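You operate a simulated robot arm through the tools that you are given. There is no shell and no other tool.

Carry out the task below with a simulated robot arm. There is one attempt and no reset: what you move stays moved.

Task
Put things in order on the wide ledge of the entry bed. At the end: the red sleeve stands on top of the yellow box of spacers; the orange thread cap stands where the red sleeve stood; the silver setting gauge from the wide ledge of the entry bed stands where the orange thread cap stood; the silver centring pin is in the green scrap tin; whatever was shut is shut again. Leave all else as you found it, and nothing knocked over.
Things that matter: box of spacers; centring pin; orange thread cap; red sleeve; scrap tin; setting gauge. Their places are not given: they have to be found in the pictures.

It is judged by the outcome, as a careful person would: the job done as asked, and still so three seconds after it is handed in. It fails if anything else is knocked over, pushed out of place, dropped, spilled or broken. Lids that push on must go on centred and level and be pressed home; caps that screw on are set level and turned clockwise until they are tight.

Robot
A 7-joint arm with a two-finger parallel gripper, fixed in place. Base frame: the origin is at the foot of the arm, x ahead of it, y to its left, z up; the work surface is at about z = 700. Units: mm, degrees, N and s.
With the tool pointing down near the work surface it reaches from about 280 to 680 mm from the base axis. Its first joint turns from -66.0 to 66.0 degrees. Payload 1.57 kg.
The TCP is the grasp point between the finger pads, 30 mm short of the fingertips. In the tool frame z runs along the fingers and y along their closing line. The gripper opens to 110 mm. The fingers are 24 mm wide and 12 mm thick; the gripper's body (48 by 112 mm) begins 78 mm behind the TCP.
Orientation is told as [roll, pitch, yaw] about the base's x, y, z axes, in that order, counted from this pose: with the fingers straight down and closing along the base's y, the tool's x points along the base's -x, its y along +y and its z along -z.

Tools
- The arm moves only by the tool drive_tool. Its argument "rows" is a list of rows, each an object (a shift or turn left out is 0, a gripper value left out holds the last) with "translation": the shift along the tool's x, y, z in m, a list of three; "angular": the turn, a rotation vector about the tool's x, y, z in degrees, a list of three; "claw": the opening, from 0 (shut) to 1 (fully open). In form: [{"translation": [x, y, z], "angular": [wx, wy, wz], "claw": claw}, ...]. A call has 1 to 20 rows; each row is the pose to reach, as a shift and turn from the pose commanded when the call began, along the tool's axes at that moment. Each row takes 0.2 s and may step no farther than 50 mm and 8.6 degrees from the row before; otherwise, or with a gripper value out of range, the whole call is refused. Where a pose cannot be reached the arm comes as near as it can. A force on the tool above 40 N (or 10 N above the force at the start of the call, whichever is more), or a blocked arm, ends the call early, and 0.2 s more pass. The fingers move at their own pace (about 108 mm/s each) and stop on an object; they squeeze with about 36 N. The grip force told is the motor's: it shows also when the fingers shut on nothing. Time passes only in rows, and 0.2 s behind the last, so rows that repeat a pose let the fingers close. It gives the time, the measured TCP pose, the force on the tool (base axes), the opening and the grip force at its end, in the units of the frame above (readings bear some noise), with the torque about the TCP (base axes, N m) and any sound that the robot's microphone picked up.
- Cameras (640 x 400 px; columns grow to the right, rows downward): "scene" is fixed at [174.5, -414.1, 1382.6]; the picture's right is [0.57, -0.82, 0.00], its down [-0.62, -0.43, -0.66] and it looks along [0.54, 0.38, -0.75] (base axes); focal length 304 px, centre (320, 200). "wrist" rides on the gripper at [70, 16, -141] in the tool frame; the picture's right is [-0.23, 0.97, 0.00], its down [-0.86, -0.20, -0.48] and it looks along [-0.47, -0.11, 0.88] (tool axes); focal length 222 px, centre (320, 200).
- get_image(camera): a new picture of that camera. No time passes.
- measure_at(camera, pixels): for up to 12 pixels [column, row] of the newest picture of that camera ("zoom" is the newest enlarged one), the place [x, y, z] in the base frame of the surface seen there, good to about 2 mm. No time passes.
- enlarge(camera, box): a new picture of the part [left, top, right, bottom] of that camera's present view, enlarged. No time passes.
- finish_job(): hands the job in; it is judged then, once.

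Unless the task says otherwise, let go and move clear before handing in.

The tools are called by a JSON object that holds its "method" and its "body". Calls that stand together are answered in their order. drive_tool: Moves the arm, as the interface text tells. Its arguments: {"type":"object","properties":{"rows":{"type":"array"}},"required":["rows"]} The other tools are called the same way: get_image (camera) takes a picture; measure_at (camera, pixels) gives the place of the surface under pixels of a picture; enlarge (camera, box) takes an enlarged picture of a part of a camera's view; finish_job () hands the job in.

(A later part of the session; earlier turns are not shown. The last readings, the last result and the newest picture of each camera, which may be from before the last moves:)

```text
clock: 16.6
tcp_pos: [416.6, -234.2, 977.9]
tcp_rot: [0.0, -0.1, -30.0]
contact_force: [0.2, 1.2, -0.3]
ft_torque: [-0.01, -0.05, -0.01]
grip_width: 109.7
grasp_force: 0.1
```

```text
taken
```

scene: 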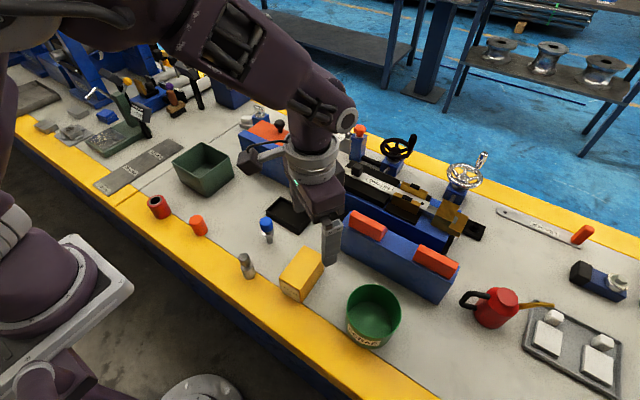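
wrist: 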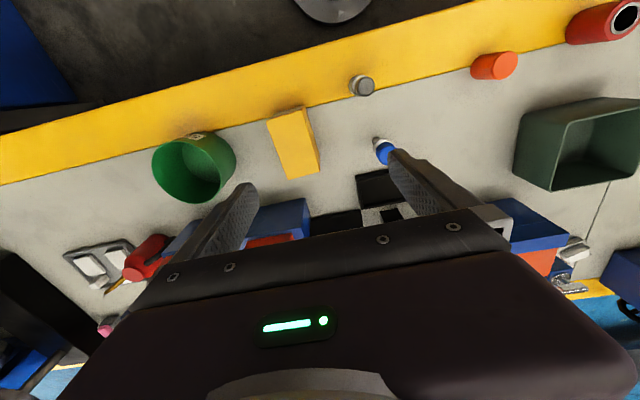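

Turning yaw with the base works: now at (417,-234,978), yaw -30. I'll look through the wrist camera from here.

{"method": "get_image", "body": {"camera": "wrist"}}

{"method": "enlarge", "body": {"camera": "wrist", "box": [0, 0, 320, 200]}}

{"method": "enlarge", "body": {"camera": "wrist", "box": [300, 0, 640, 220]}}

```text
taken
```

wrist: 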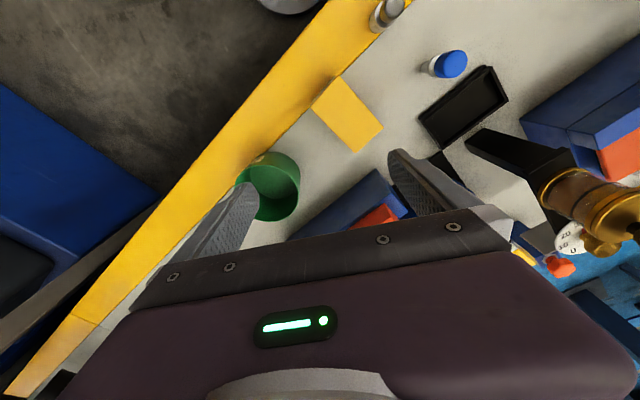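

```text
2.00 times, centred on (160, 100) of wrist
```

zoom: 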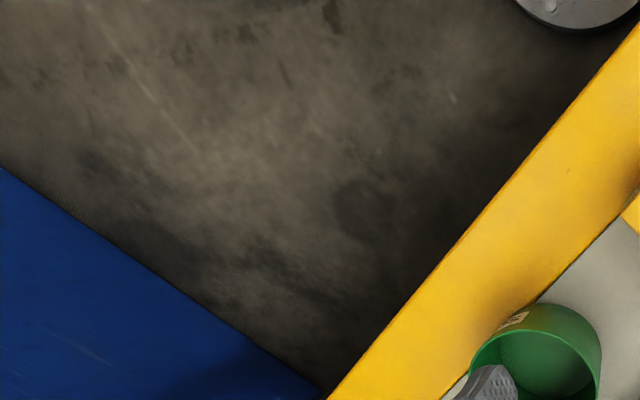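

```text
1.82 times, centred on (470, 110) of wrist
```

zoom: 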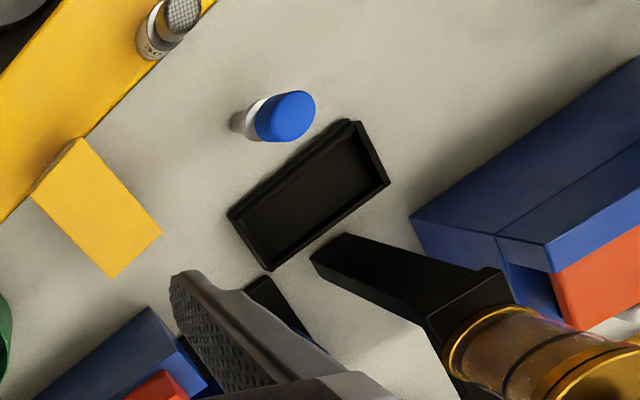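

The end of the felt box is visible at about wrist (600,150), with a gap below the orange lid. I'll zoom there, and on the long blue block with orange pads.

{"method": "enlarge", "body": {"camera": "wrist", "box": [550, 90, 640, 190]}}

{"method": "enlarge", "body": {"camera": "wrist", "box": [410, 30, 480, 90]}}

{"method": "enlarge", "body": {"camera": "scene", "box": [230, 100, 300, 160]}}

```text
4.00 times, centred on (595, 140) of wrist
```

zoom: 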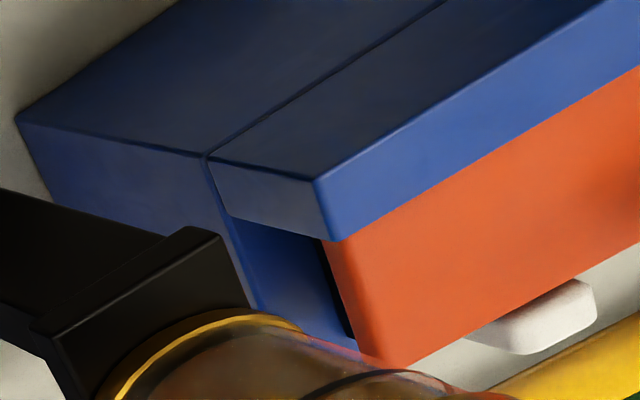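

```text
6.67 times, centred on (445, 60) of wrist
```

zoom: 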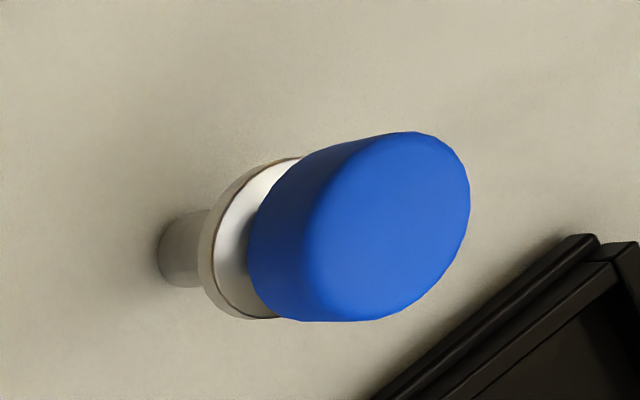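

```text
6.67 times, centred on (265, 130) of scene
```

zoom: 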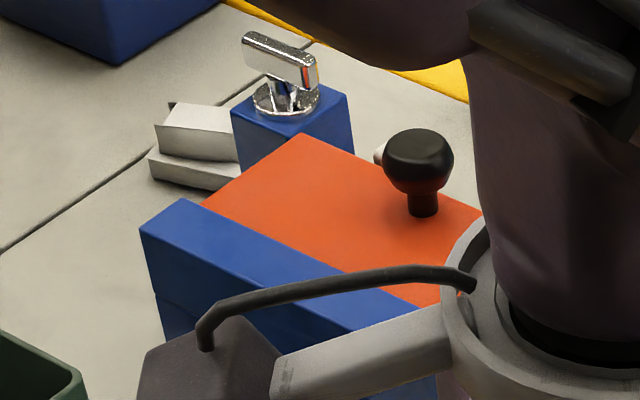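

The felt box is a solid clamp unit, not a container. The only free-standing pin in reach is the blue-headed one at scene (266,230). Before accepting that, I'll check the sleeve's bore depth and the box's seams, and zoom on the setting gauge and box again.

{"method": "enlarge", "body": {"camera": "scene", "box": [145, 192, 170, 210]}}

{"method": "measure_at", "body": {"camera": "zoom", "pixels": [[200, 150], [240, 190], [180, 190], [290, 190], [160, 120], [330, 300], [120, 190], [240, 90]]}}

{"method": "enlarge", "body": {"camera": "scene", "box": [275, 262, 315, 304]}}

{"method": "enlarge", "body": {"camera": "wrist", "box": [300, 60, 400, 160]}}

```text
16.00 times, centred on (158, 201) of scene
```

zoom: 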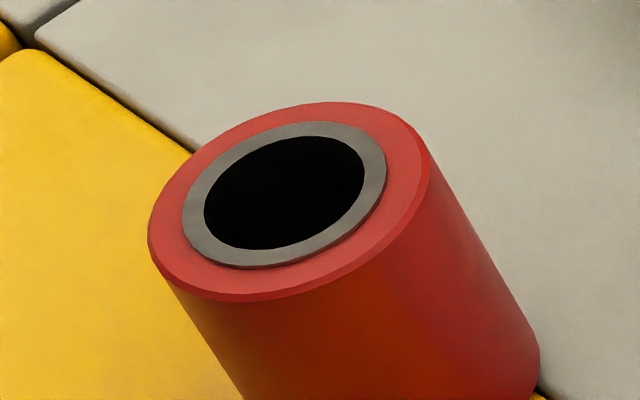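

```text
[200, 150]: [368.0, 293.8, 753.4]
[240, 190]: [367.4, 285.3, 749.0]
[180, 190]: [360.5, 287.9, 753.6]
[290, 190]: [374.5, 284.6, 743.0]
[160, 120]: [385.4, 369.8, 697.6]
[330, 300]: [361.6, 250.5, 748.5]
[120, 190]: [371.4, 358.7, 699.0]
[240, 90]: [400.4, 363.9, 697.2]
```

```text
9.52 times, centred on (295, 283) of scene
```

zoom: 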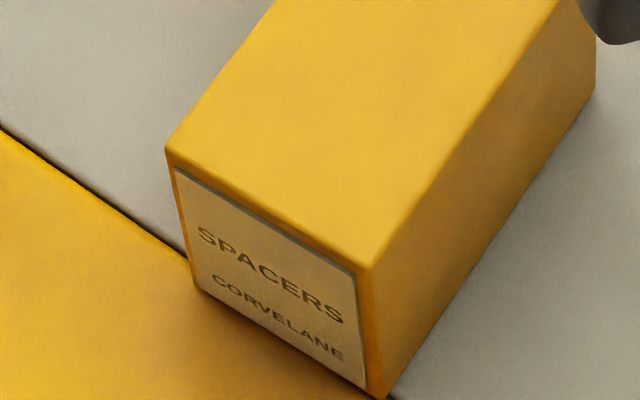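

```text
4.00 times, centred on (350, 110) of wrist
```

zoom: 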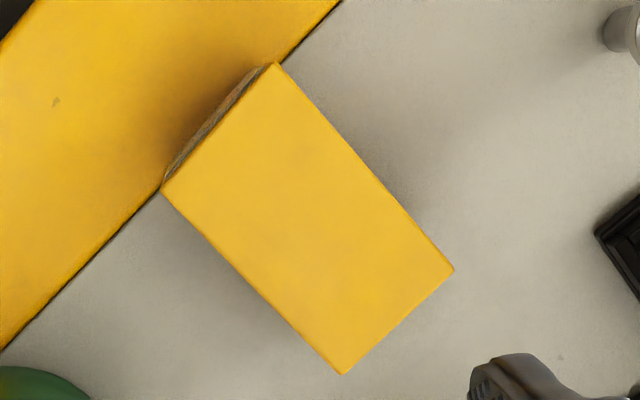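

The box is plain and solid and the sleeve's bore is empty near the top. I'll swing over to the left side with the yaw following the base to scan the rest of the reachable bench for a silver pin.

{"method": "drive_tool", "body": {"rows": [{"translation": [0.0214, 0.0342, -0.002], "angular": [0, 0, -5]}, {"translation": [0.0428, 0.0684, -0.004], "angular": [0, 0, -10]}, {"translation": [0.0642, 0.1026, -0.006], "angular": [0, 0, -15]}, {"translation": [0.0856, 0.1369, -0.008], "angular": [0, 0, -20]}, {"translation": [0.107, 0.1711, -0.01], "angular": [0, 0, -25]}, {"translation": [0.1284, 0.2053, -0.012], "angular": [0, 0, -30]}, {"translation": [0.1497, 0.2395, -0.014], "angular": [0, 0, -35]}, {"translation": [0.1711, 0.2737, -0.016], "angular": [0, 0, -40]}, {"translation": [0.1925, 0.308, -0.018], "angular": [0, 0, -45]}, {"translation": [0.2139, 0.3422, -0.02], "angular": [0, 0, -50]}, {"translation": [0.2353, 0.3764, -0.022], "angular": [0, 0, -55]}, {"translation": [0.2567, 0.4106, -0.022], "angular": [0, 0, -60]}, {"translation": [0.2567, 0.4106, -0.022], "angular": [0, 0, -60]}]}}

{"method": "get_image", "body": {"camera": "wrist"}}

{"method": "get_image", "body": {"camera": "scene"}}

```text
clock: 19.4
tcp_pos: [398.4, 247.9, 1000.8]
tcp_rot: [0.0, 0.0, 30.2]
contact_force: [-0.5, 0.6, 1.0]
ft_torque: [0.01, 0.02, 0.01]
grip_width: 109.6
grasp_force: 0.1
```

```text
taken
```

wrist: 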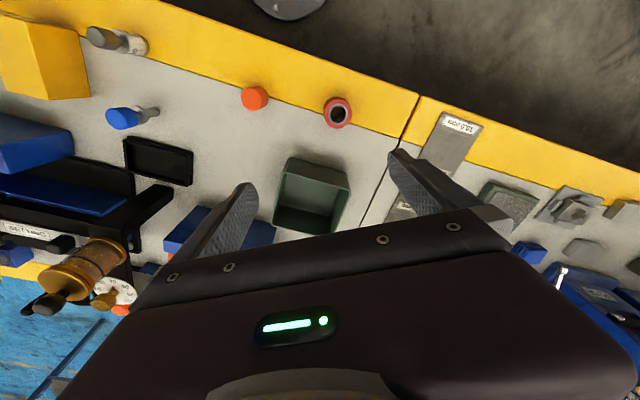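

```text
taken
```

scene: 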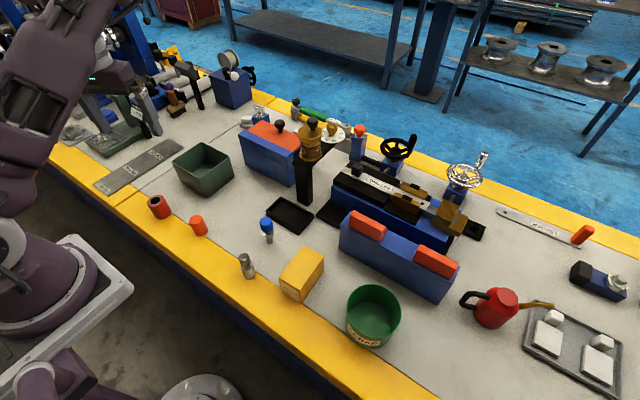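

In this view the sleeve at wrist (338,112) seems to show something in its bore. I'll zoom in on it and on the left bench items.

{"method": "enlarge", "body": {"camera": "wrist", "box": [310, 85, 366, 140]}}

{"method": "enlarge", "body": {"camera": "wrist", "box": [420, 90, 640, 260]}}

{"method": "enlarge", "body": {"camera": "wrist", "box": [60, 0, 280, 160]}}

{"method": "enlarge", "body": {"camera": "wrist", "box": [230, 70, 290, 130]}}

```text
7.27 times, centred on (338, 112) of wrist
```

zoom: 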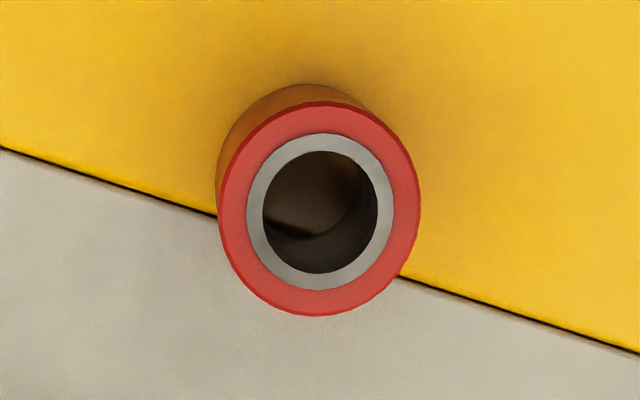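

```text
2.35 times, centred on (530, 175) of wrist
```

zoom: 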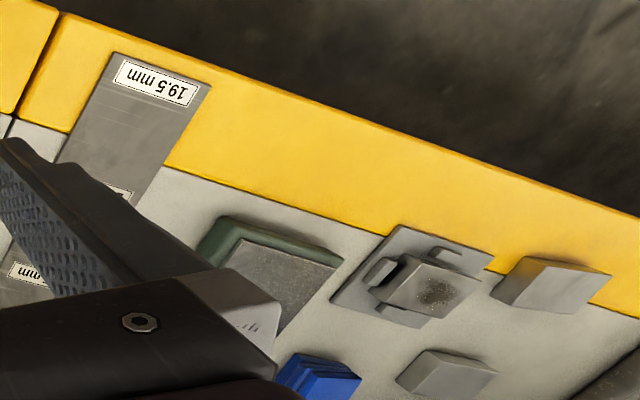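

```text
2.50 times, centred on (170, 80) of wrist
```

zoom: 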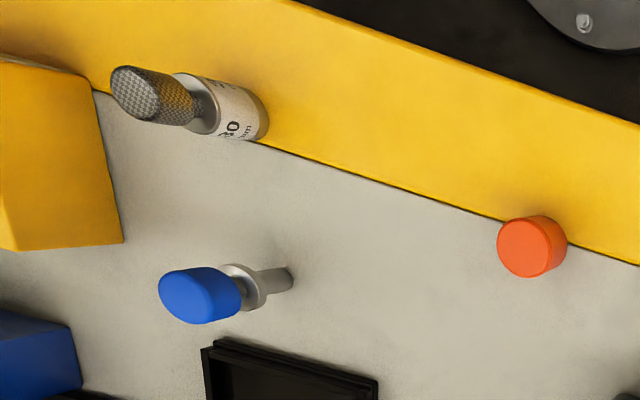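

```text
6.67 times, centred on (260, 100) of wrist
```

zoom: 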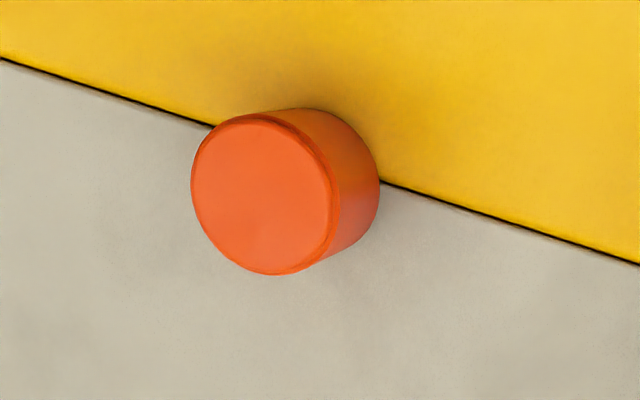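

The sleeve is an empty tube standing over the ledge seam. I'll zoom into the green bin and black tray from here and check the remaining bits of the bench.

{"method": "enlarge", "body": {"camera": "wrist", "box": [260, 140, 370, 250]}}

{"method": "enlarge", "body": {"camera": "wrist", "box": [0, 120, 220, 320]}}

{"method": "enlarge", "body": {"camera": "scene", "box": [80, 60, 260, 200]}}

{"method": "enlarge", "body": {"camera": "scene", "box": [480, 0, 640, 100]}}

```text
3.64 times, centred on (315, 195) of wrist
```

zoom: 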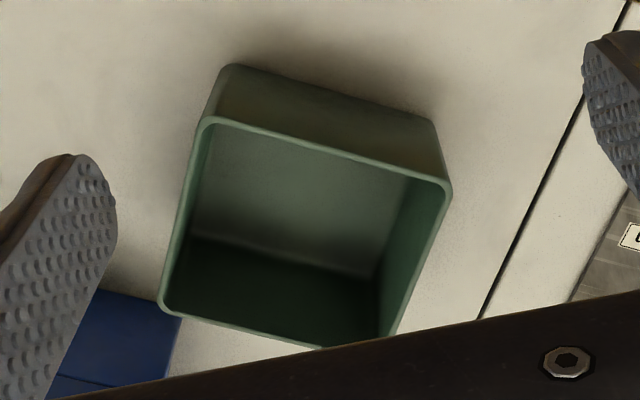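

```text
2.00 times, centred on (110, 220) of wrist
```

zoom: 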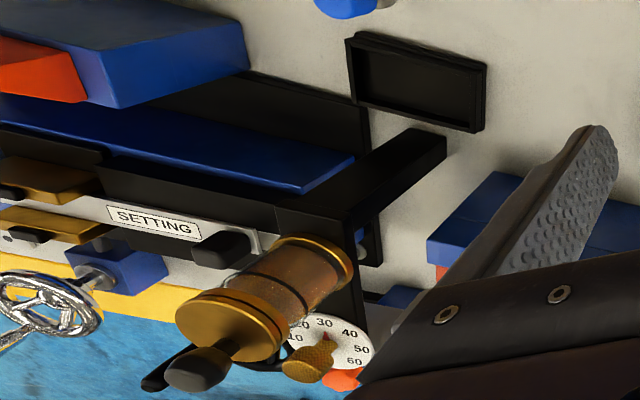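

```text
2.86 times, centred on (170, 130) of scene
```

zoom: 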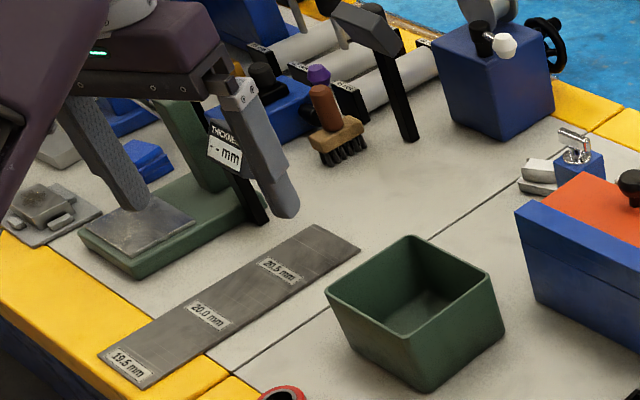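

```text
4.00 times, centred on (560, 50) of scene
```

zoom: 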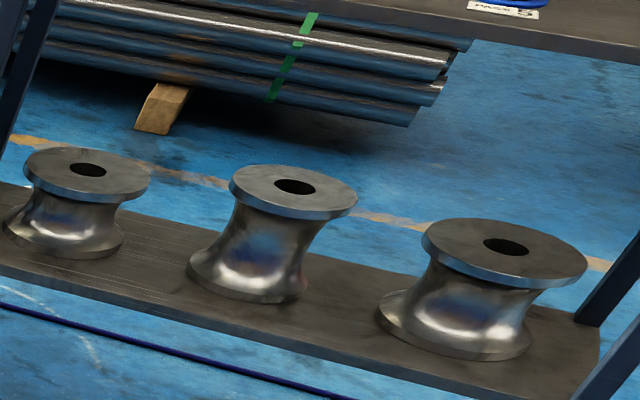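

The bin is empty too and no other pin exists in view, so the blue-headed silver pin is the candidate (I'll also check under the cap when I lift it). Now I'll measure the sleeve and cap rims precisely with wrist zooms.

{"method": "enlarge", "body": {"camera": "wrist", "box": [310, 85, 366, 140]}}

{"method": "measure_at", "body": {"camera": "zoom", "pixels": [[228, 208], [412, 208], [320, 110], [320, 308], [255, 140], [385, 140], [255, 275], [385, 275], [256, 208], [384, 208], [320, 143], [320, 280]]}}

{"method": "enlarge", "body": {"camera": "wrist", "box": [230, 70, 290, 130]}}

{"method": "measure_at", "body": {"camera": "zoom", "pixels": [[200, 195], [328, 195], [264, 130], [264, 264], [218, 150], [310, 240], [310, 150], [218, 240], [264, 195], [370, 190], [330, 120], [250, 115]]}}

```text
7.27 times, centred on (338, 112) of wrist
```

zoom: 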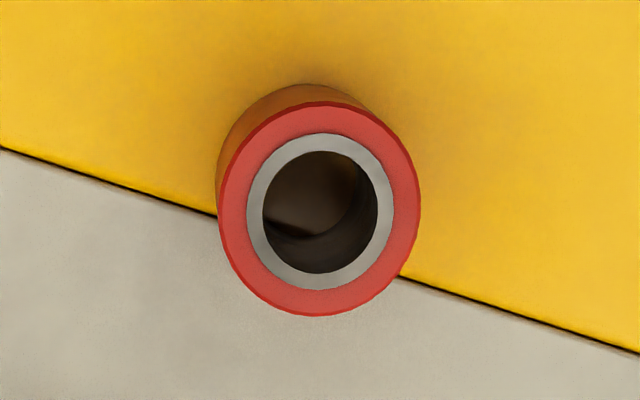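

```text
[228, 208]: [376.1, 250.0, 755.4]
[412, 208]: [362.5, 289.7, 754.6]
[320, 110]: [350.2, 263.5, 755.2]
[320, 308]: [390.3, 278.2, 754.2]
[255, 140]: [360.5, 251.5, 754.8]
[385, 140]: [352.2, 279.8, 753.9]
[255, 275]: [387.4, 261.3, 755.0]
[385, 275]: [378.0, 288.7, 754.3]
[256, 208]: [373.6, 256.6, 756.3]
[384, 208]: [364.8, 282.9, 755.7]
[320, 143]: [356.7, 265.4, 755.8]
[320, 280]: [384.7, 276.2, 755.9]
```

```text
6.67 times, centred on (260, 100) of wrist
```

zoom: 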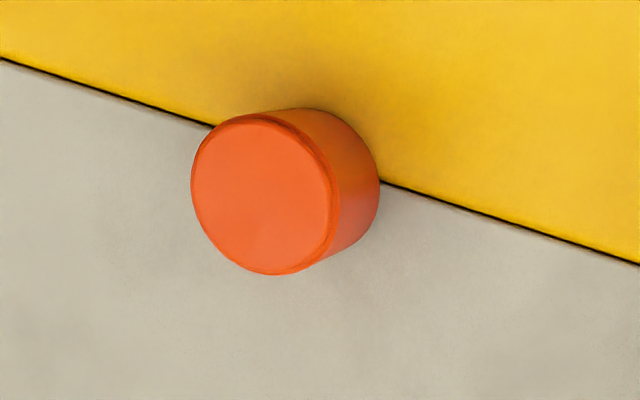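

```text
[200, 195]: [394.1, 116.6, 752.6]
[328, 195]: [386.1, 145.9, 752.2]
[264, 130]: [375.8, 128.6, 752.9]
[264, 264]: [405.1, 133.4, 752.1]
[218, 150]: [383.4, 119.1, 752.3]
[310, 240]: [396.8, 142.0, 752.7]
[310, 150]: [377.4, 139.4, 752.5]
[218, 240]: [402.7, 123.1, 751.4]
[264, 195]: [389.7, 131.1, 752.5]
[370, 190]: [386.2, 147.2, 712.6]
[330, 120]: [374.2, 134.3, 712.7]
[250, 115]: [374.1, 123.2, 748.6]
```

Sleeve: centre ≈ (369.7, 270.4), top 755, outer diameter ≈ 44; cap: centre ≈ (390.1, 131.0), top 752.5, diameter ≈ 33. I'll check surface heights around them and the bin's nearest edge before descending.

{"method": "measure_at", "body": {"camera": "wrist", "pixels": [[338, 85], [310, 115], [380, 110], [300, 130], [360, 140], [285, 155], [345, 170], [254, 75], [235, 105], [275, 95], [250, 120], [318, 60]]}}

{"method": "enlarge", "body": {"camera": "wrist", "box": [70, 10, 170, 140]}}

{"method": "measure_at", "body": {"camera": "zoom", "pixels": [[168, 90], [140, 85], [110, 75], [200, 110], [215, 330], [190, 320], [240, 330], [290, 330], [310, 330], [330, 330], [250, 90], [270, 130]]}}

```text
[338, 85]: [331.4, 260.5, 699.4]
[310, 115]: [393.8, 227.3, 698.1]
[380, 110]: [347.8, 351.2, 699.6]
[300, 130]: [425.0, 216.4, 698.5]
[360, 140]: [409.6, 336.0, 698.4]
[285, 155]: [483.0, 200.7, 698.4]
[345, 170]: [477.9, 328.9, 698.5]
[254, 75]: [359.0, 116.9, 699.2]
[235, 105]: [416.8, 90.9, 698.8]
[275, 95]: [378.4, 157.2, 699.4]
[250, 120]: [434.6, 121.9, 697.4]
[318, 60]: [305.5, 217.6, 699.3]
```

```text
3.08 times, centred on (120, 75) of wrist
```

zoom: 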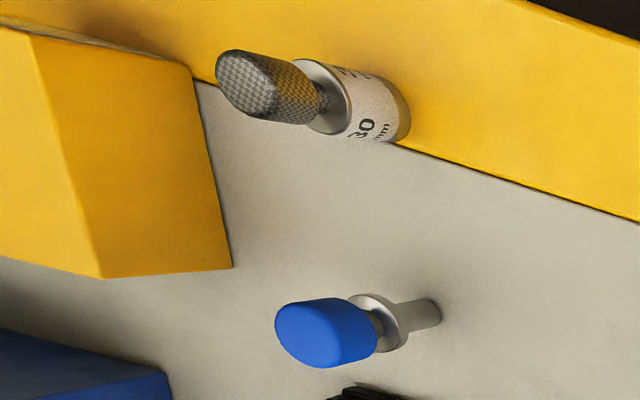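

```text
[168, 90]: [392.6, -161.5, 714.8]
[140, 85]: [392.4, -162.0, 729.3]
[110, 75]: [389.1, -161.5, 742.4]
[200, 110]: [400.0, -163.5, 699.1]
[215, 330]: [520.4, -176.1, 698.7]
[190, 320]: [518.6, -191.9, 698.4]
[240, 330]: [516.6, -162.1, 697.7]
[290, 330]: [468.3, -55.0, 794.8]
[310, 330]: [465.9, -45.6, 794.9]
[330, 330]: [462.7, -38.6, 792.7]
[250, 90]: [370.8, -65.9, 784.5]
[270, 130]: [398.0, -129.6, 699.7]
```

The ledge and bench are level at about 699, with 60+ mm clearance round the sleeve. I'll come down over the sleeve to z≈830 first and check the pose.

{"method": "drive_tool", "body": {"rows": [{"translation": [0.005, 0.012, 0.04]}, {"translation": [0.009, 0.022, 0.08]}, {"translation": [0.0136, 0.0338, 0.12]}, {"translation": [0.0136, 0.0338, 0.15]}, {"translation": [0.0136, 0.0338, 0.17]}, {"translation": [0.0136, 0.0338, 0.17]}]}}

{"method": "get_image", "body": {"camera": "wrist"}}

{"method": "get_image", "body": {"camera": "scene"}}

```text
clock: 20.8
tcp_pos: [371.0, 271.1, 830.5]
tcp_rot: [0.0, 0.0, 30.0]
contact_force: [0.7, -0.3, 0.3]
ft_torque: [-0.01, 0.01, 0.01]
grip_width: 110.2
grasp_force: 0.1
```

```text
taken
```

wrist: 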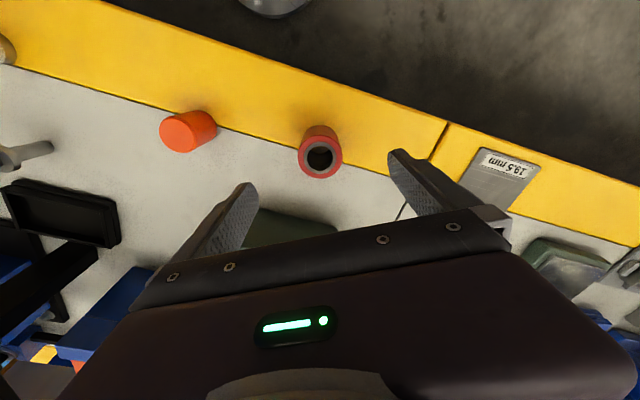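

```text
taken
```

scene: 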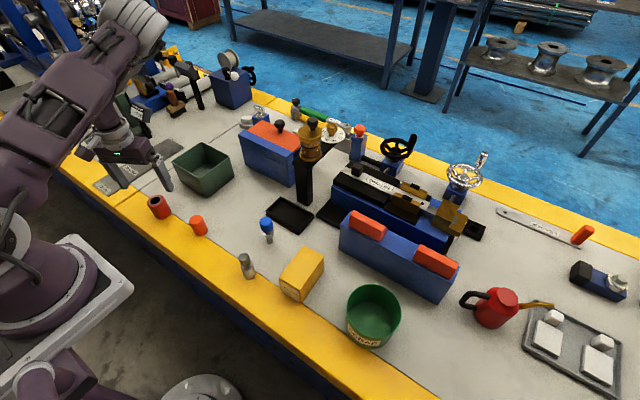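

The sleeve sits centred between the fingers (wrist (321,156), as expected for this height). I'll descend to z≈738 with the gripper open, then close.

{"method": "drive_tool", "body": {"rows": [{"translation": [0.001, 0, 0.03]}, {"translation": [0.001, 0, 0.055]}, {"translation": [0.001, 0, 0.075]}, {"translation": [0.001, 0, 0.092]}, {"translation": [0.001, 0, 0.092]}]}}

{"method": "enlarge", "body": {"camera": "scene", "box": [120, 150, 220, 240]}}

```text
clock: 22.0
tcp_pos: [369.9, 270.1, 739.6]
tcp_rot: [-0.1, 0.0, 30.0]
contact_force: [-0.8, -0.7, 0.3]
ft_torque: [-0.02, -0.02, -0.02]
grip_width: 109.9
grasp_force: 0.0
```

```text
4.44 times, centred on (170, 195) of scene
```

zoom: 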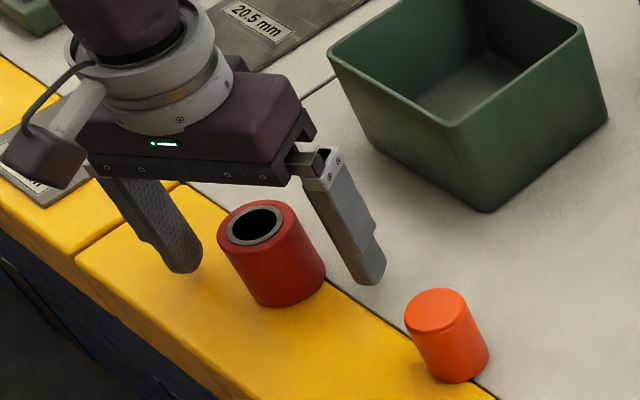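

The fingers straddle the sleeve cleanly. Now I'll close on it.

{"method": "drive_tool", "body": {"rows": [{"claw": 0.6}, {"claw": 0.4}, {"claw": 0.25}, {"claw": 0.25}, {"claw": 0.25}]}}

```text
clock: 23.2
tcp_pos: [370.4, 270.5, 740.6]
tcp_rot: [0.0, -0.1, 30.0]
contact_force: [-1.4, -0.6, 0.8]
ft_torque: [0.01, -0.02, -0.01]
grip_width: 45.0
grasp_force: 36.3
```

The grip holds at 45 mm with 36 N. I'll lift straight up to about z≈900.

{"method": "drive_tool", "body": {"rows": [{"translation": [0, 0, -0.01]}, {"translation": [0, 0, -0.03]}, {"translation": [0, 0, -0.06]}, {"translation": [0, 0, -0.1]}, {"translation": [0, 0, -0.14]}, {"translation": [0, 0, -0.17]}, {"translation": [0, 0, -0.17]}]}}

{"method": "get_image", "body": {"camera": "wrist"}}

{"method": "get_image", "body": {"camera": "scene"}}

```text
clock: 24.8
tcp_pos: [369.2, 271.7, 910.0]
tcp_rot: [-0.1, 0.0, 30.1]
contact_force: [-0.5, 0.0, -1.9]
ft_torque: [0.03, -0.02, 0.01]
grip_width: 44.8
grasp_force: 35.6
```

```text
taken
```

wrist: 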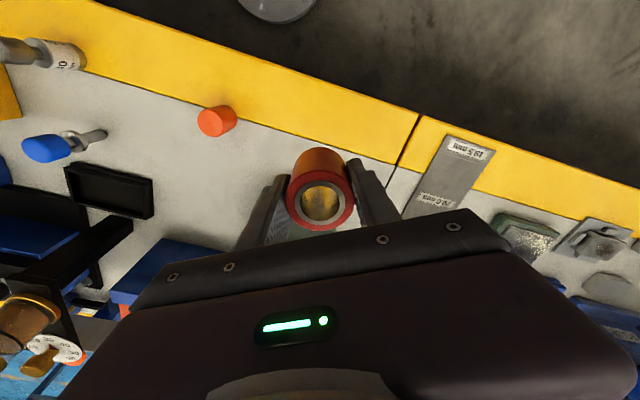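

```text
taken
```

scene: 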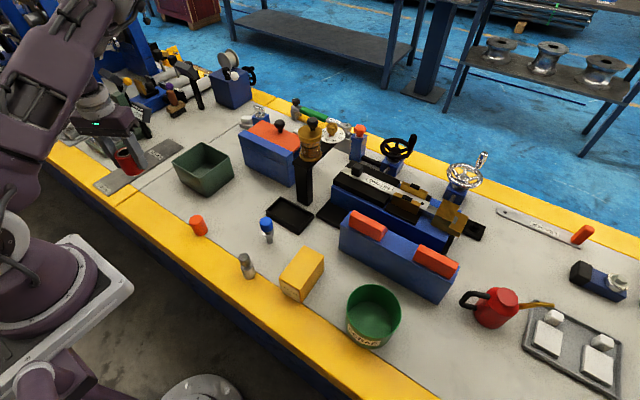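

The sleeve is lifted cleanly and its spot on the ledge is bare. Next I'll measure the yellow box's top corners from a scene zoom.

{"method": "enlarge", "body": {"camera": "scene", "box": [270, 240, 340, 305]}}

{"method": "measure_at", "body": {"camera": "zoom", "pixels": [[316, 38], [430, 100], [168, 228], [288, 300], [300, 170], [240, 130], [360, 200], [220, 260], [380, 70], [310, 250], [435, 190], [292, 380]]}}

```text
6.15 times, centred on (305, 272) of scene
```

zoom: 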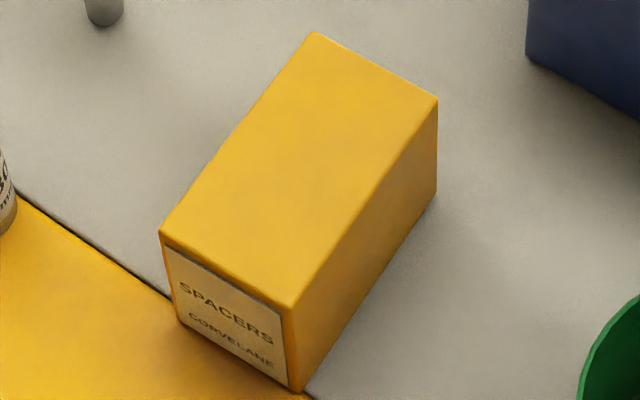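

```text
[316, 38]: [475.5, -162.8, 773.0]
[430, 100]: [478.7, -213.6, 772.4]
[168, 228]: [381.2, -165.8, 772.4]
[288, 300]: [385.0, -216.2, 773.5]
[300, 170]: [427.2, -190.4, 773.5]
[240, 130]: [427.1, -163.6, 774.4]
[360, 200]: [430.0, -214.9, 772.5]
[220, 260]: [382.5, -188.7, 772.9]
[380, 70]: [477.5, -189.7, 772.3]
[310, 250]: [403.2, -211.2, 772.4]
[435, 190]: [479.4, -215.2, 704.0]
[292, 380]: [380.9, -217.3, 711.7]
```

The box top is at z≈773, about 100 mm along x and 53 mm along y, centred at (430, -190). I'll carry the sleeve over at z≈910 with the yaw following.

{"method": "drive_tool", "body": {"rows": [{"translation": [0.0053, -0.0129, 0], "angular": [0, 0, 1.65]}, {"translation": [0.016, -0.0387, 0], "angular": [0, 0, 4.95]}, {"translation": [0.0303, -0.0731, 0], "angular": [0, 0, 9.35]}, {"translation": [0.0463, -0.1119, 0], "angular": [0, 0, 14.3]}, {"translation": [0.0624, -0.1506, 0], "angular": [0, 0, 19.25]}, {"translation": [0.0784, -0.1893, 0], "angular": [0, 0, 24.2]}, {"translation": [0.0944, -0.228, 0], "angular": [0, 0, 29.15]}, {"translation": [0.1105, -0.2667, 0], "angular": [0, 0, 34.1]}, {"translation": [0.1265, -0.3054, 0], "angular": [0, 0, 39.05]}, {"translation": [0.1426, -0.3442, 0], "angular": [0, 0, 44]}, {"translation": [0.1568, -0.3786, 0], "angular": [0, 0, 48.4]}, {"translation": [0.1675, -0.4044, 0], "angular": [0, 0, 51.7]}, {"translation": [0.1746, -0.4216, 0], "angular": [0, 0, 53.9]}, {"translation": [0.1782, -0.4302, 0], "angular": [0, 0, 55]}, {"translation": [0.1782, -0.4302, 0], "angular": [0, 0, 55]}]}}

{"method": "get_image", "body": {"camera": "wrist"}}

{"method": "get_image", "body": {"camera": "scene"}}

```text
clock: 28.0
tcp_pos: [431.6, -193.0, 907.9]
tcp_rot: [0.0, 0.0, -25.0]
contact_force: [0.4, 0.0, -1.3]
ft_torque: [-0.01, 0.01, 0.0]
grip_width: 45.0
grasp_force: 36.3
```

```text
taken
```

wrist: 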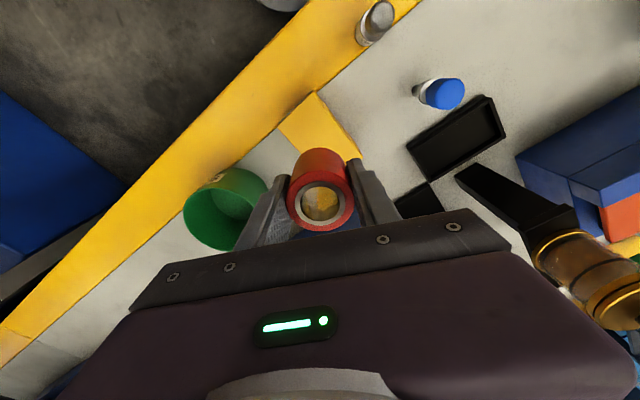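

```text
taken
```

scene: 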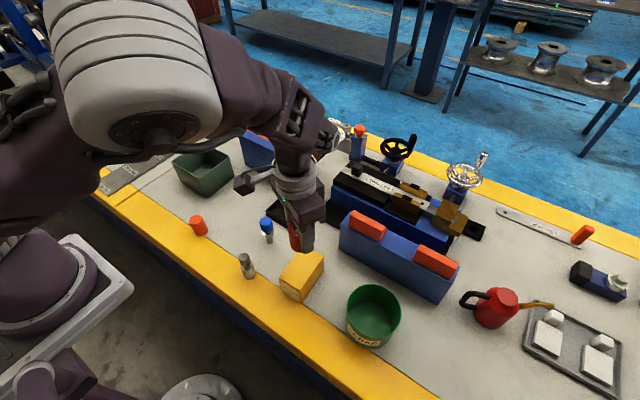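

I'm at (431.6,-193.0); a small correction of about (-1.6,+3) is needed. I'll apply it while lowering to z≈830, leaving the sleeve's foot about 15 mm above the box.

{"method": "drive_tool", "body": {"rows": [{"translation": [0.0027, 0.002, 0.02]}, {"translation": [0.0027, 0.002, 0.045]}, {"translation": [0.0027, 0.002, 0.065]}, {"translation": [0.0027, 0.002, 0.078]}, {"translation": [0.0027, 0.002, 0.078]}, {"translation": [0.0027, 0.002, 0.078]}]}}

{"method": "enlarge", "body": {"camera": "scene", "box": [260, 210, 360, 310]}}

{"method": "get_image", "body": {"camera": "wrist"}}

```text
clock: 29.4
tcp_pos: [430.7, -187.7, 829.5]
tcp_rot: [-0.1, 0.0, -24.9]
contact_force: [-0.1, -0.4, -1.3]
ft_torque: [0.0, 0.01, 0.04]
grip_width: 45.1
grasp_force: 36.1
```

```text
4.00 times, centred on (310, 260) of scene
```

zoom: 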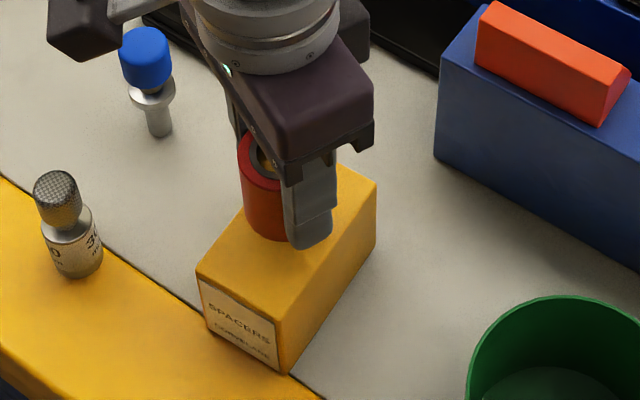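

```text
taken
```

wrist: 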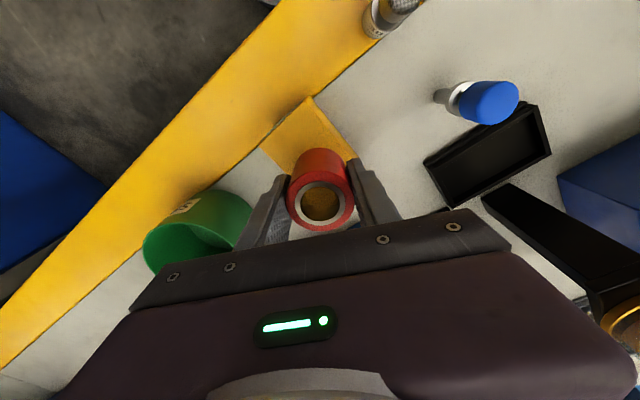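

The reading shows y=-187.7 (some noise), so I'll measure the held sleeve's rim and take a second reading before setting it down.

{"method": "enlarge", "body": {"camera": "wrist", "box": [270, 140, 370, 240]}}

{"method": "measure_at", "body": {"camera": "zoom", "pixels": [[196, 250], [442, 250], [320, 150], [320, 352], [225, 180], [410, 180], [225, 310], [415, 310]]}}

{"method": "drive_tool", "body": {"rows": [{"translation": [0, 0, 0]}]}}

{"method": "drive_tool", "body": {"rows": [{"translation": [0, 0, 0]}]}}

```text
4.00 times, centred on (320, 190) of wrist
```

zoom: 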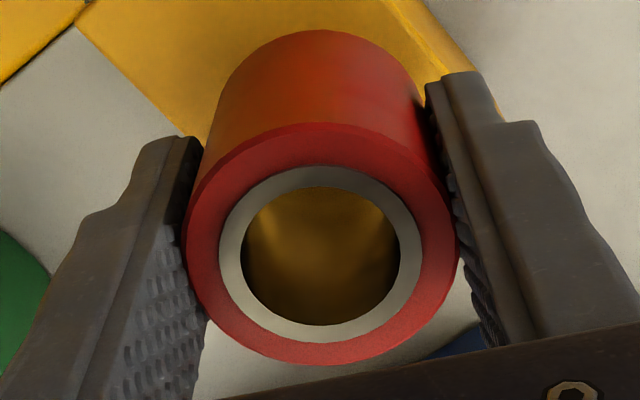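

```text
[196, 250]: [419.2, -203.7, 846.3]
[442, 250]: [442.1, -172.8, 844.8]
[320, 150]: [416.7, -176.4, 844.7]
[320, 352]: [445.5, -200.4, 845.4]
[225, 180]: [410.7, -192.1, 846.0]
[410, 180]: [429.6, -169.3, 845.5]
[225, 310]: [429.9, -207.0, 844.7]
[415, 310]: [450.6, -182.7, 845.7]
```

```text
clock: 29.8
tcp_pos: [432.0, -188.6, 830.7]
tcp_rot: [0.0, 0.0, -24.9]
contact_force: [-0.1, 0.7, -0.9]
ft_torque: [-0.01, 0.0, 0.02]
grip_width: 44.8
grasp_force: 36.5
```

```text
clock: 30.2
tcp_pos: [431.5, -189.4, 831.6]
tcp_rot: [-0.1, 0.0, -25.0]
contact_force: [-0.8, -0.3, -2.1]
ft_torque: [0.01, 0.0, 0.0]
grip_width: 44.8
grasp_force: 36.8
```

The sleeve's centre is at about (430.7,-188.2) and the box's mid-line is at y≈-189.9. I'll shift -1.6 mm in y and lower about 15.5 mm gently.

{"method": "drive_tool", "body": {"rows": [{"translation": [-0.0002, -0.00165, 0.004]}, {"translation": [-0.0002, -0.00165, 0.008]}, {"translation": [-0.0002, -0.00165, 0.012]}, {"translation": [-0.0002, -0.00165, 0.0145]}, {"translation": [-0.0002, -0.00165, 0.0155]}, {"translation": [-0.0002, -0.00165, 0.0155]}]}}

{"method": "enlarge", "body": {"camera": "scene", "box": [270, 220, 340, 290]}}

```text
clock: 31.6
tcp_pos: [430.3, -190.7, 814.4]
tcp_rot: [0.0, -0.1, -25.0]
contact_force: [-0.6, 0.0, -0.8]
ft_torque: [0.01, 0.0, 0.0]
grip_width: 44.8
grasp_force: 35.8
```

```text
5.71 times, centred on (305, 255) of scene
```

zoom: 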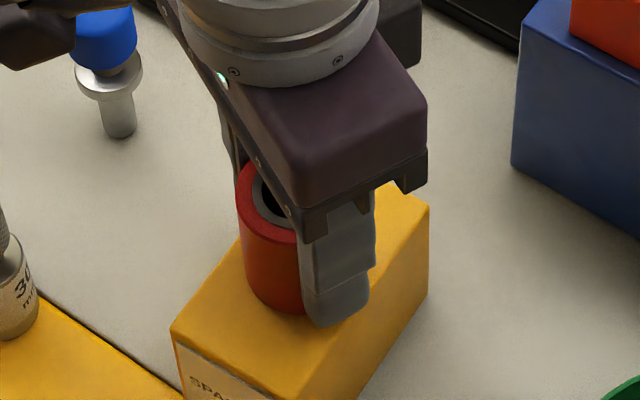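

No contact force yet, so the foot is about a millimetre above the top. I'll creep down in half-millimetre steps.

{"method": "drive_tool", "body": {"rows": [{"translation": [0, 0, 0.0006]}, {"translation": [0, 0, 0.0012]}, {"translation": [0, 0, 0.0012]}]}}

```text
clock: 32.4
tcp_pos: [429.2, -190.3, 813.9]
tcp_rot: [0.0, 0.0, -25.0]
contact_force: [-0.3, 0.0, -2.4]
ft_torque: [-0.01, 0.0, 0.01]
grip_width: 44.8
grasp_force: 35.5
```

{"method": "drive_tool", "body": {"rows": [{"translation": [0, 0, 0.0005]}, {"translation": [0, 0, 0.001]}, {"translation": [0, 0, 0.001]}]}}

```text
clock: 33.2
tcp_pos: [428.5, -188.7, 815.6]
tcp_rot: [0.0, -0.1, -25.1]
contact_force: [0.6, -2.5, 18.0]
ft_torque: [0.01, 0.25, -0.06]
grip_width: 44.8
grasp_force: 36.1
```

The latest reading shows 18 N upward, so the sleeve is seated on the box. I'll relieve the push by half a millimetre and then open the fingers a modest amount.

{"method": "drive_tool", "body": {"rows": [{"translation": [0, 0, -0.0006]}, {"translation": [0, 0, -0.0006], "claw": 0.45}, {"translation": [0, 0, -0.0006], "claw": 0.6}, {"translation": [0, 0, -0.0006], "claw": 0.65}, {"translation": [0, 0, -0.0006], "claw": 0.65}]}}

{"method": "enlarge", "body": {"camera": "scene", "box": [270, 220, 340, 290]}}

{"method": "enlarge", "body": {"camera": "wrist", "box": [230, 80, 410, 240]}}

```text
clock: 34.4
tcp_pos: [429.0, -190.6, 813.0]
tcp_rot: [0.0, 0.0, -24.9]
contact_force: [0.1, 0.5, -0.4]
ft_torque: [0.0, 0.01, 0.0]
grip_width: 71.5
grasp_force: 0.1
```

```text
5.71 times, centred on (305, 255) of scene
```

zoom: 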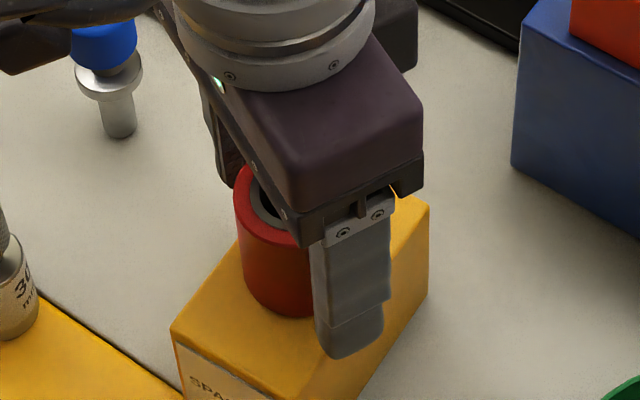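

```text
2.50 times, centred on (320, 160) of wrist
```

zoom: 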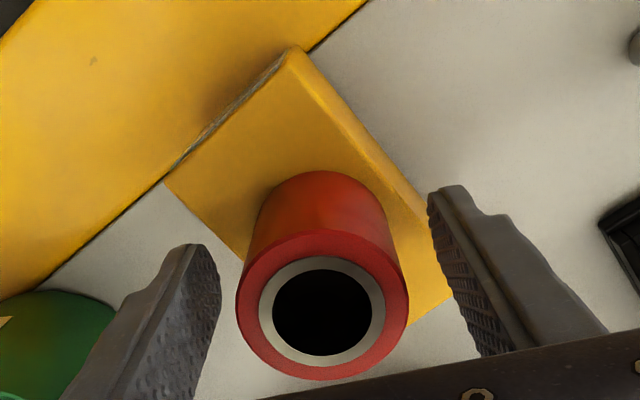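

The sleeve stands free on the box with clear gaps to both fingers. I'll rise straight up about 110 mm and check.

{"method": "drive_tool", "body": {"rows": [{"translation": [0, 0, -0.02]}, {"translation": [0, 0, -0.05]}, {"translation": [0, 0, -0.08]}, {"translation": [0, 0, -0.11]}, {"translation": [0, 0, -0.11], "claw": 0.8}]}}

{"method": "get_image", "body": {"camera": "wrist"}}

{"method": "enlarge", "body": {"camera": "scene", "box": [220, 200, 400, 320]}}

```text
clock: 35.6
tcp_pos: [426.4, -189.2, 925.0]
tcp_rot: [0.0, 0.0, -25.0]
contact_force: [-0.3, -0.5, -0.2]
ft_torque: [-0.02, -0.03, -0.02]
grip_width: 87.9
grasp_force: 0.1
```

```text
taken
```

wrist: 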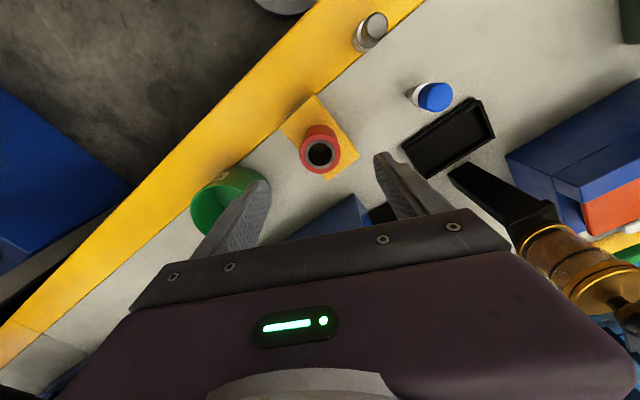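

```text
3.33 times, centred on (310, 260) of scene
```

zoom: 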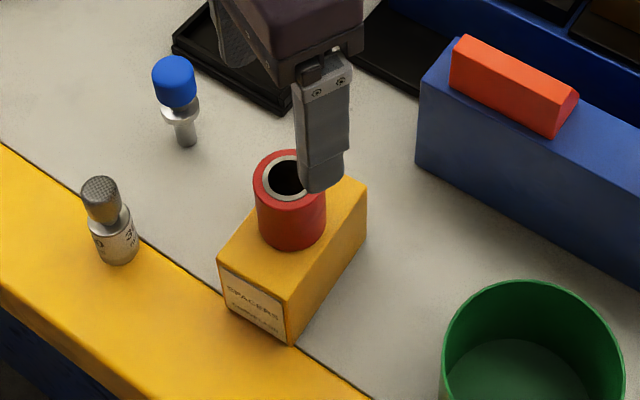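

The sleeve stands on the box. I'll measure its rim, the box corners, and at the same time the tin, gauge and pin from this view.

{"method": "enlarge", "body": {"camera": "wrist", "box": [270, 80, 370, 190]}}

{"method": "measure_at", "body": {"camera": "zoom", "pixels": [[325, 208], [248, 205], [398, 205], [322, 135], [322, 278], [190, 115], [320, 48], [455, 190], [385, 270], [360, 80], [240, 180]]}}

{"method": "enlarge", "body": {"camera": "wrist", "box": [340, 0, 470, 120]}}

{"method": "measure_at", "body": {"camera": "zoom", "pixels": [[180, 80], [155, 80], [206, 80], [180, 55], [180, 105], [150, 160], [470, 315], [430, 315], [505, 315], [470, 285], [470, 350], [385, 310]]}}

```text
3.64 times, centred on (320, 135) of wrist
```

zoom: 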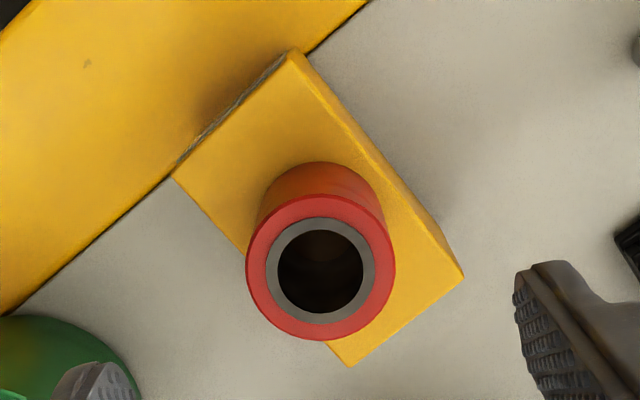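

```text
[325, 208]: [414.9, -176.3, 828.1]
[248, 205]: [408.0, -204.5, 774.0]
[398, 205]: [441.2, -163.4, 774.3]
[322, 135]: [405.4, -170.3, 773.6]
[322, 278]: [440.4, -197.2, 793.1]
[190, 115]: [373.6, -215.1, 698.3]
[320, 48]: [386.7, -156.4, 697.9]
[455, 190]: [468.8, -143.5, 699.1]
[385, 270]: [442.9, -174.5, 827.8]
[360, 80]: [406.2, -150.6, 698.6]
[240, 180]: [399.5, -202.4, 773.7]
```

```text
3.33 times, centred on (405, 60) of wrist
```

zoom: 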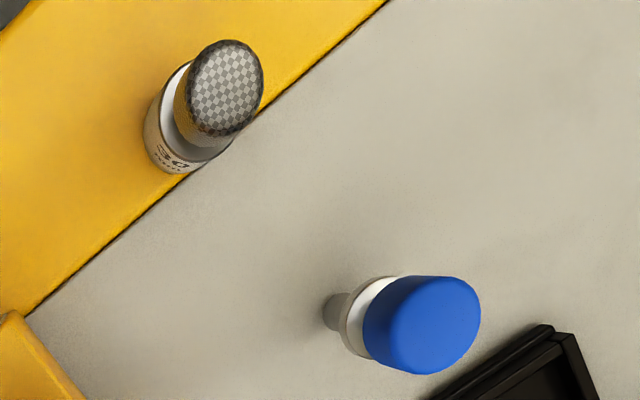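

```text
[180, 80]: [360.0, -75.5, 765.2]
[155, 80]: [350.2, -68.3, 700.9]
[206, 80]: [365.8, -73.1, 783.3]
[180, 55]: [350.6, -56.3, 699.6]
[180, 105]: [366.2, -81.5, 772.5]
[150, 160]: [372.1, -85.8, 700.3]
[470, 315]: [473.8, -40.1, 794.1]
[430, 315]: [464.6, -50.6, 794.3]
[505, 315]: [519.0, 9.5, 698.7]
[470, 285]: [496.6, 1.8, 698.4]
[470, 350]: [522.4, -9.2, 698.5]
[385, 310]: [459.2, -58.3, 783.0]
```

The sleeve and box look right (sleeve centre ≈ (429,-190)). Next comes the orange cap: I'll move above it at (390,131) with the yaw turned to about +15°.

{"method": "drive_tool", "body": {"rows": [{"translation": [0.0085, 0.0137, 0], "angular": [0, 0, -2]}, {"translation": [0.0255, 0.0412, 0], "angular": [0, 0, -6]}, {"translation": [0.046, 0.0742, 0], "angular": [0, 0, -10.8]}, {"translation": [0.0664, 0.1071, 0], "angular": [0, 0, -15.6]}, {"translation": [0.0868, 0.1401, 0], "angular": [0, 0, -20.4]}, {"translation": [0.1072, 0.1731, 0], "angular": [0, 0, -25.2]}, {"translation": [0.1277, 0.206, 0], "angular": [0, 0, -30]}, {"translation": [0.1481, 0.239, 0], "angular": [0, 0, -34.8]}, {"translation": [0.1634, 0.2637, 0], "angular": [0, 0, -38.4]}, {"translation": [0.1702, 0.2747, 0], "angular": [0, 0, -40]}, {"translation": [0.1702, 0.2747, 0], "angular": [0, 0, -40], "claw": 0.8}]}}

{"method": "get_image", "body": {"camera": "wrist"}}

{"method": "get_image", "body": {"camera": "scene"}}

```text
clock: 38.0
tcp_pos: [388.1, 132.1, 921.3]
tcp_rot: [0.0, 0.0, 15.1]
contact_force: [0.1, 0.6, 0.0]
ft_torque: [0.0, 0.03, 0.02]
grip_width: 87.9
grasp_force: 0.1
```

```text
taken
```

wrist: 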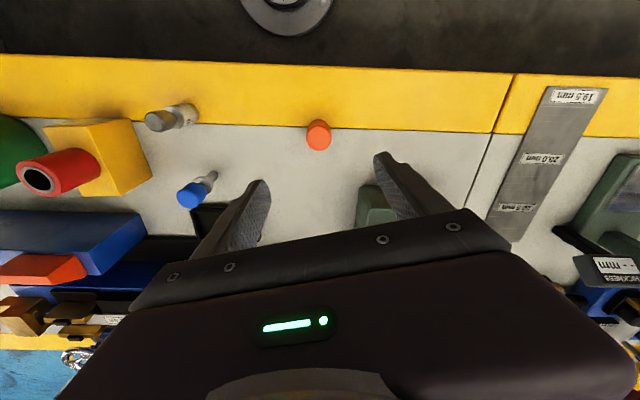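

```text
taken
```

scene: 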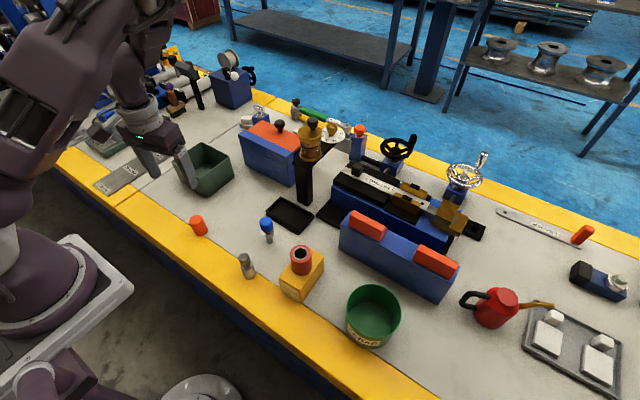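

The cap is nearly centred under the tool (wrist (318,137)). I'll re-measure its rim from here and check the scene shows everything intact before descending.

{"method": "enlarge", "body": {"camera": "wrist", "box": [295, 110, 345, 160]}}

{"method": "measure_at", "body": {"camera": "zoom", "pixels": [[225, 220], [390, 220], [308, 140], [308, 305], [250, 160], [365, 280], [365, 160], [250, 280]]}}

{"method": "drive_tool", "body": {"rows": [{"translation": [0, 0, 0]}]}}

```text
8.00 times, centred on (320, 135) of wrist
```

zoom: 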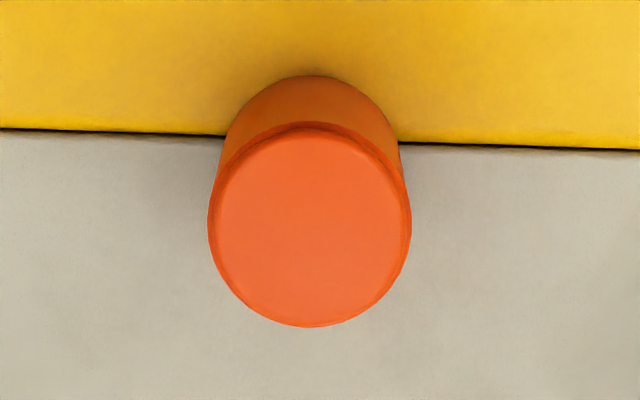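

```text
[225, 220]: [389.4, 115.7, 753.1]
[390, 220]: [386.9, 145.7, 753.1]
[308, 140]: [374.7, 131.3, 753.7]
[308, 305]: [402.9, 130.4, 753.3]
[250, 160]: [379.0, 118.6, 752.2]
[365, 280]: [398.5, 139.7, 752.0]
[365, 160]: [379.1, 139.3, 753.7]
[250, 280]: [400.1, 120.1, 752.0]
```

```text
clock: 38.4
tcp_pos: [387.1, 131.8, 922.2]
tcp_rot: [0.0, 0.0, 15.0]
contact_force: [0.0, -0.8, 0.1]
ft_torque: [0.04, -0.02, 0.01]
grip_width: 87.7
grasp_force: 0.0
```

The cap's centre is ≈ (389.7,130.8), so I'll correct by about 2 mm while descending to z≈738 around it, in one smooth move.

{"method": "drive_tool", "body": {"rows": [{"translation": [-0.0018, -0.0017, 0.04]}, {"translation": [-0.0018, -0.0017, 0.08]}, {"translation": [-0.0018, -0.0017, 0.11]}, {"translation": [-0.0018, -0.0017, 0.135]}, {"translation": [-0.0018, -0.0017, 0.155]}, {"translation": [-0.0018, -0.0017, 0.17]}, {"translation": [-0.0018, -0.0017, 0.18]}, {"translation": [-0.0018, -0.0017, 0.184]}, {"translation": [-0.0018, -0.0017, 0.184]}]}}

{"method": "get_image", "body": {"camera": "wrist"}}

{"method": "enlarge", "body": {"camera": "scene", "box": [140, 170, 250, 260]}}

```text
clock: 40.4
tcp_pos: [393.1, 131.3, 739.8]
tcp_rot: [0.0, -0.1, 14.9]
contact_force: [0.2, 0.5, 0.1]
ft_torque: [0.01, 0.0, 0.01]
grip_width: 88.1
grasp_force: 0.0
```

```text
taken
```

wrist: 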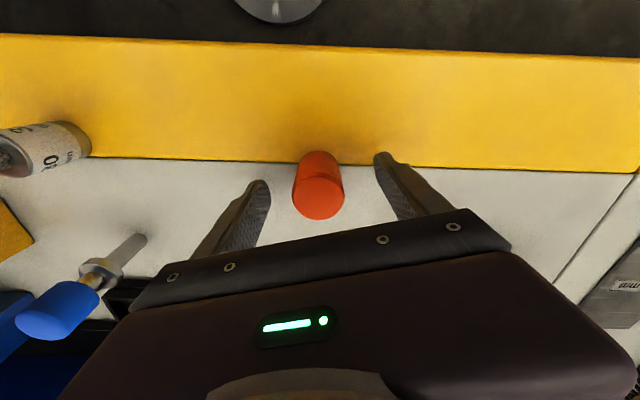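

```text
4.44 times, centred on (195, 215) of scene
```

zoom: 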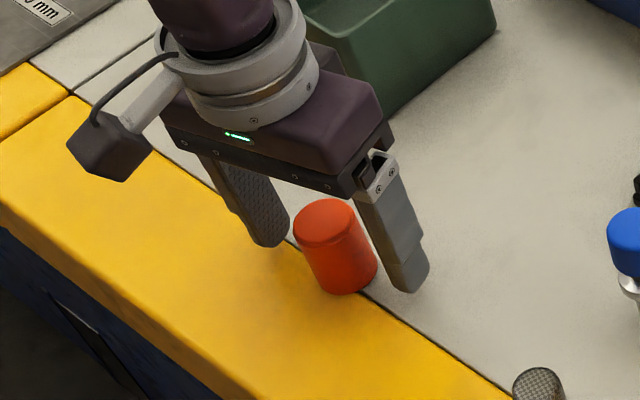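

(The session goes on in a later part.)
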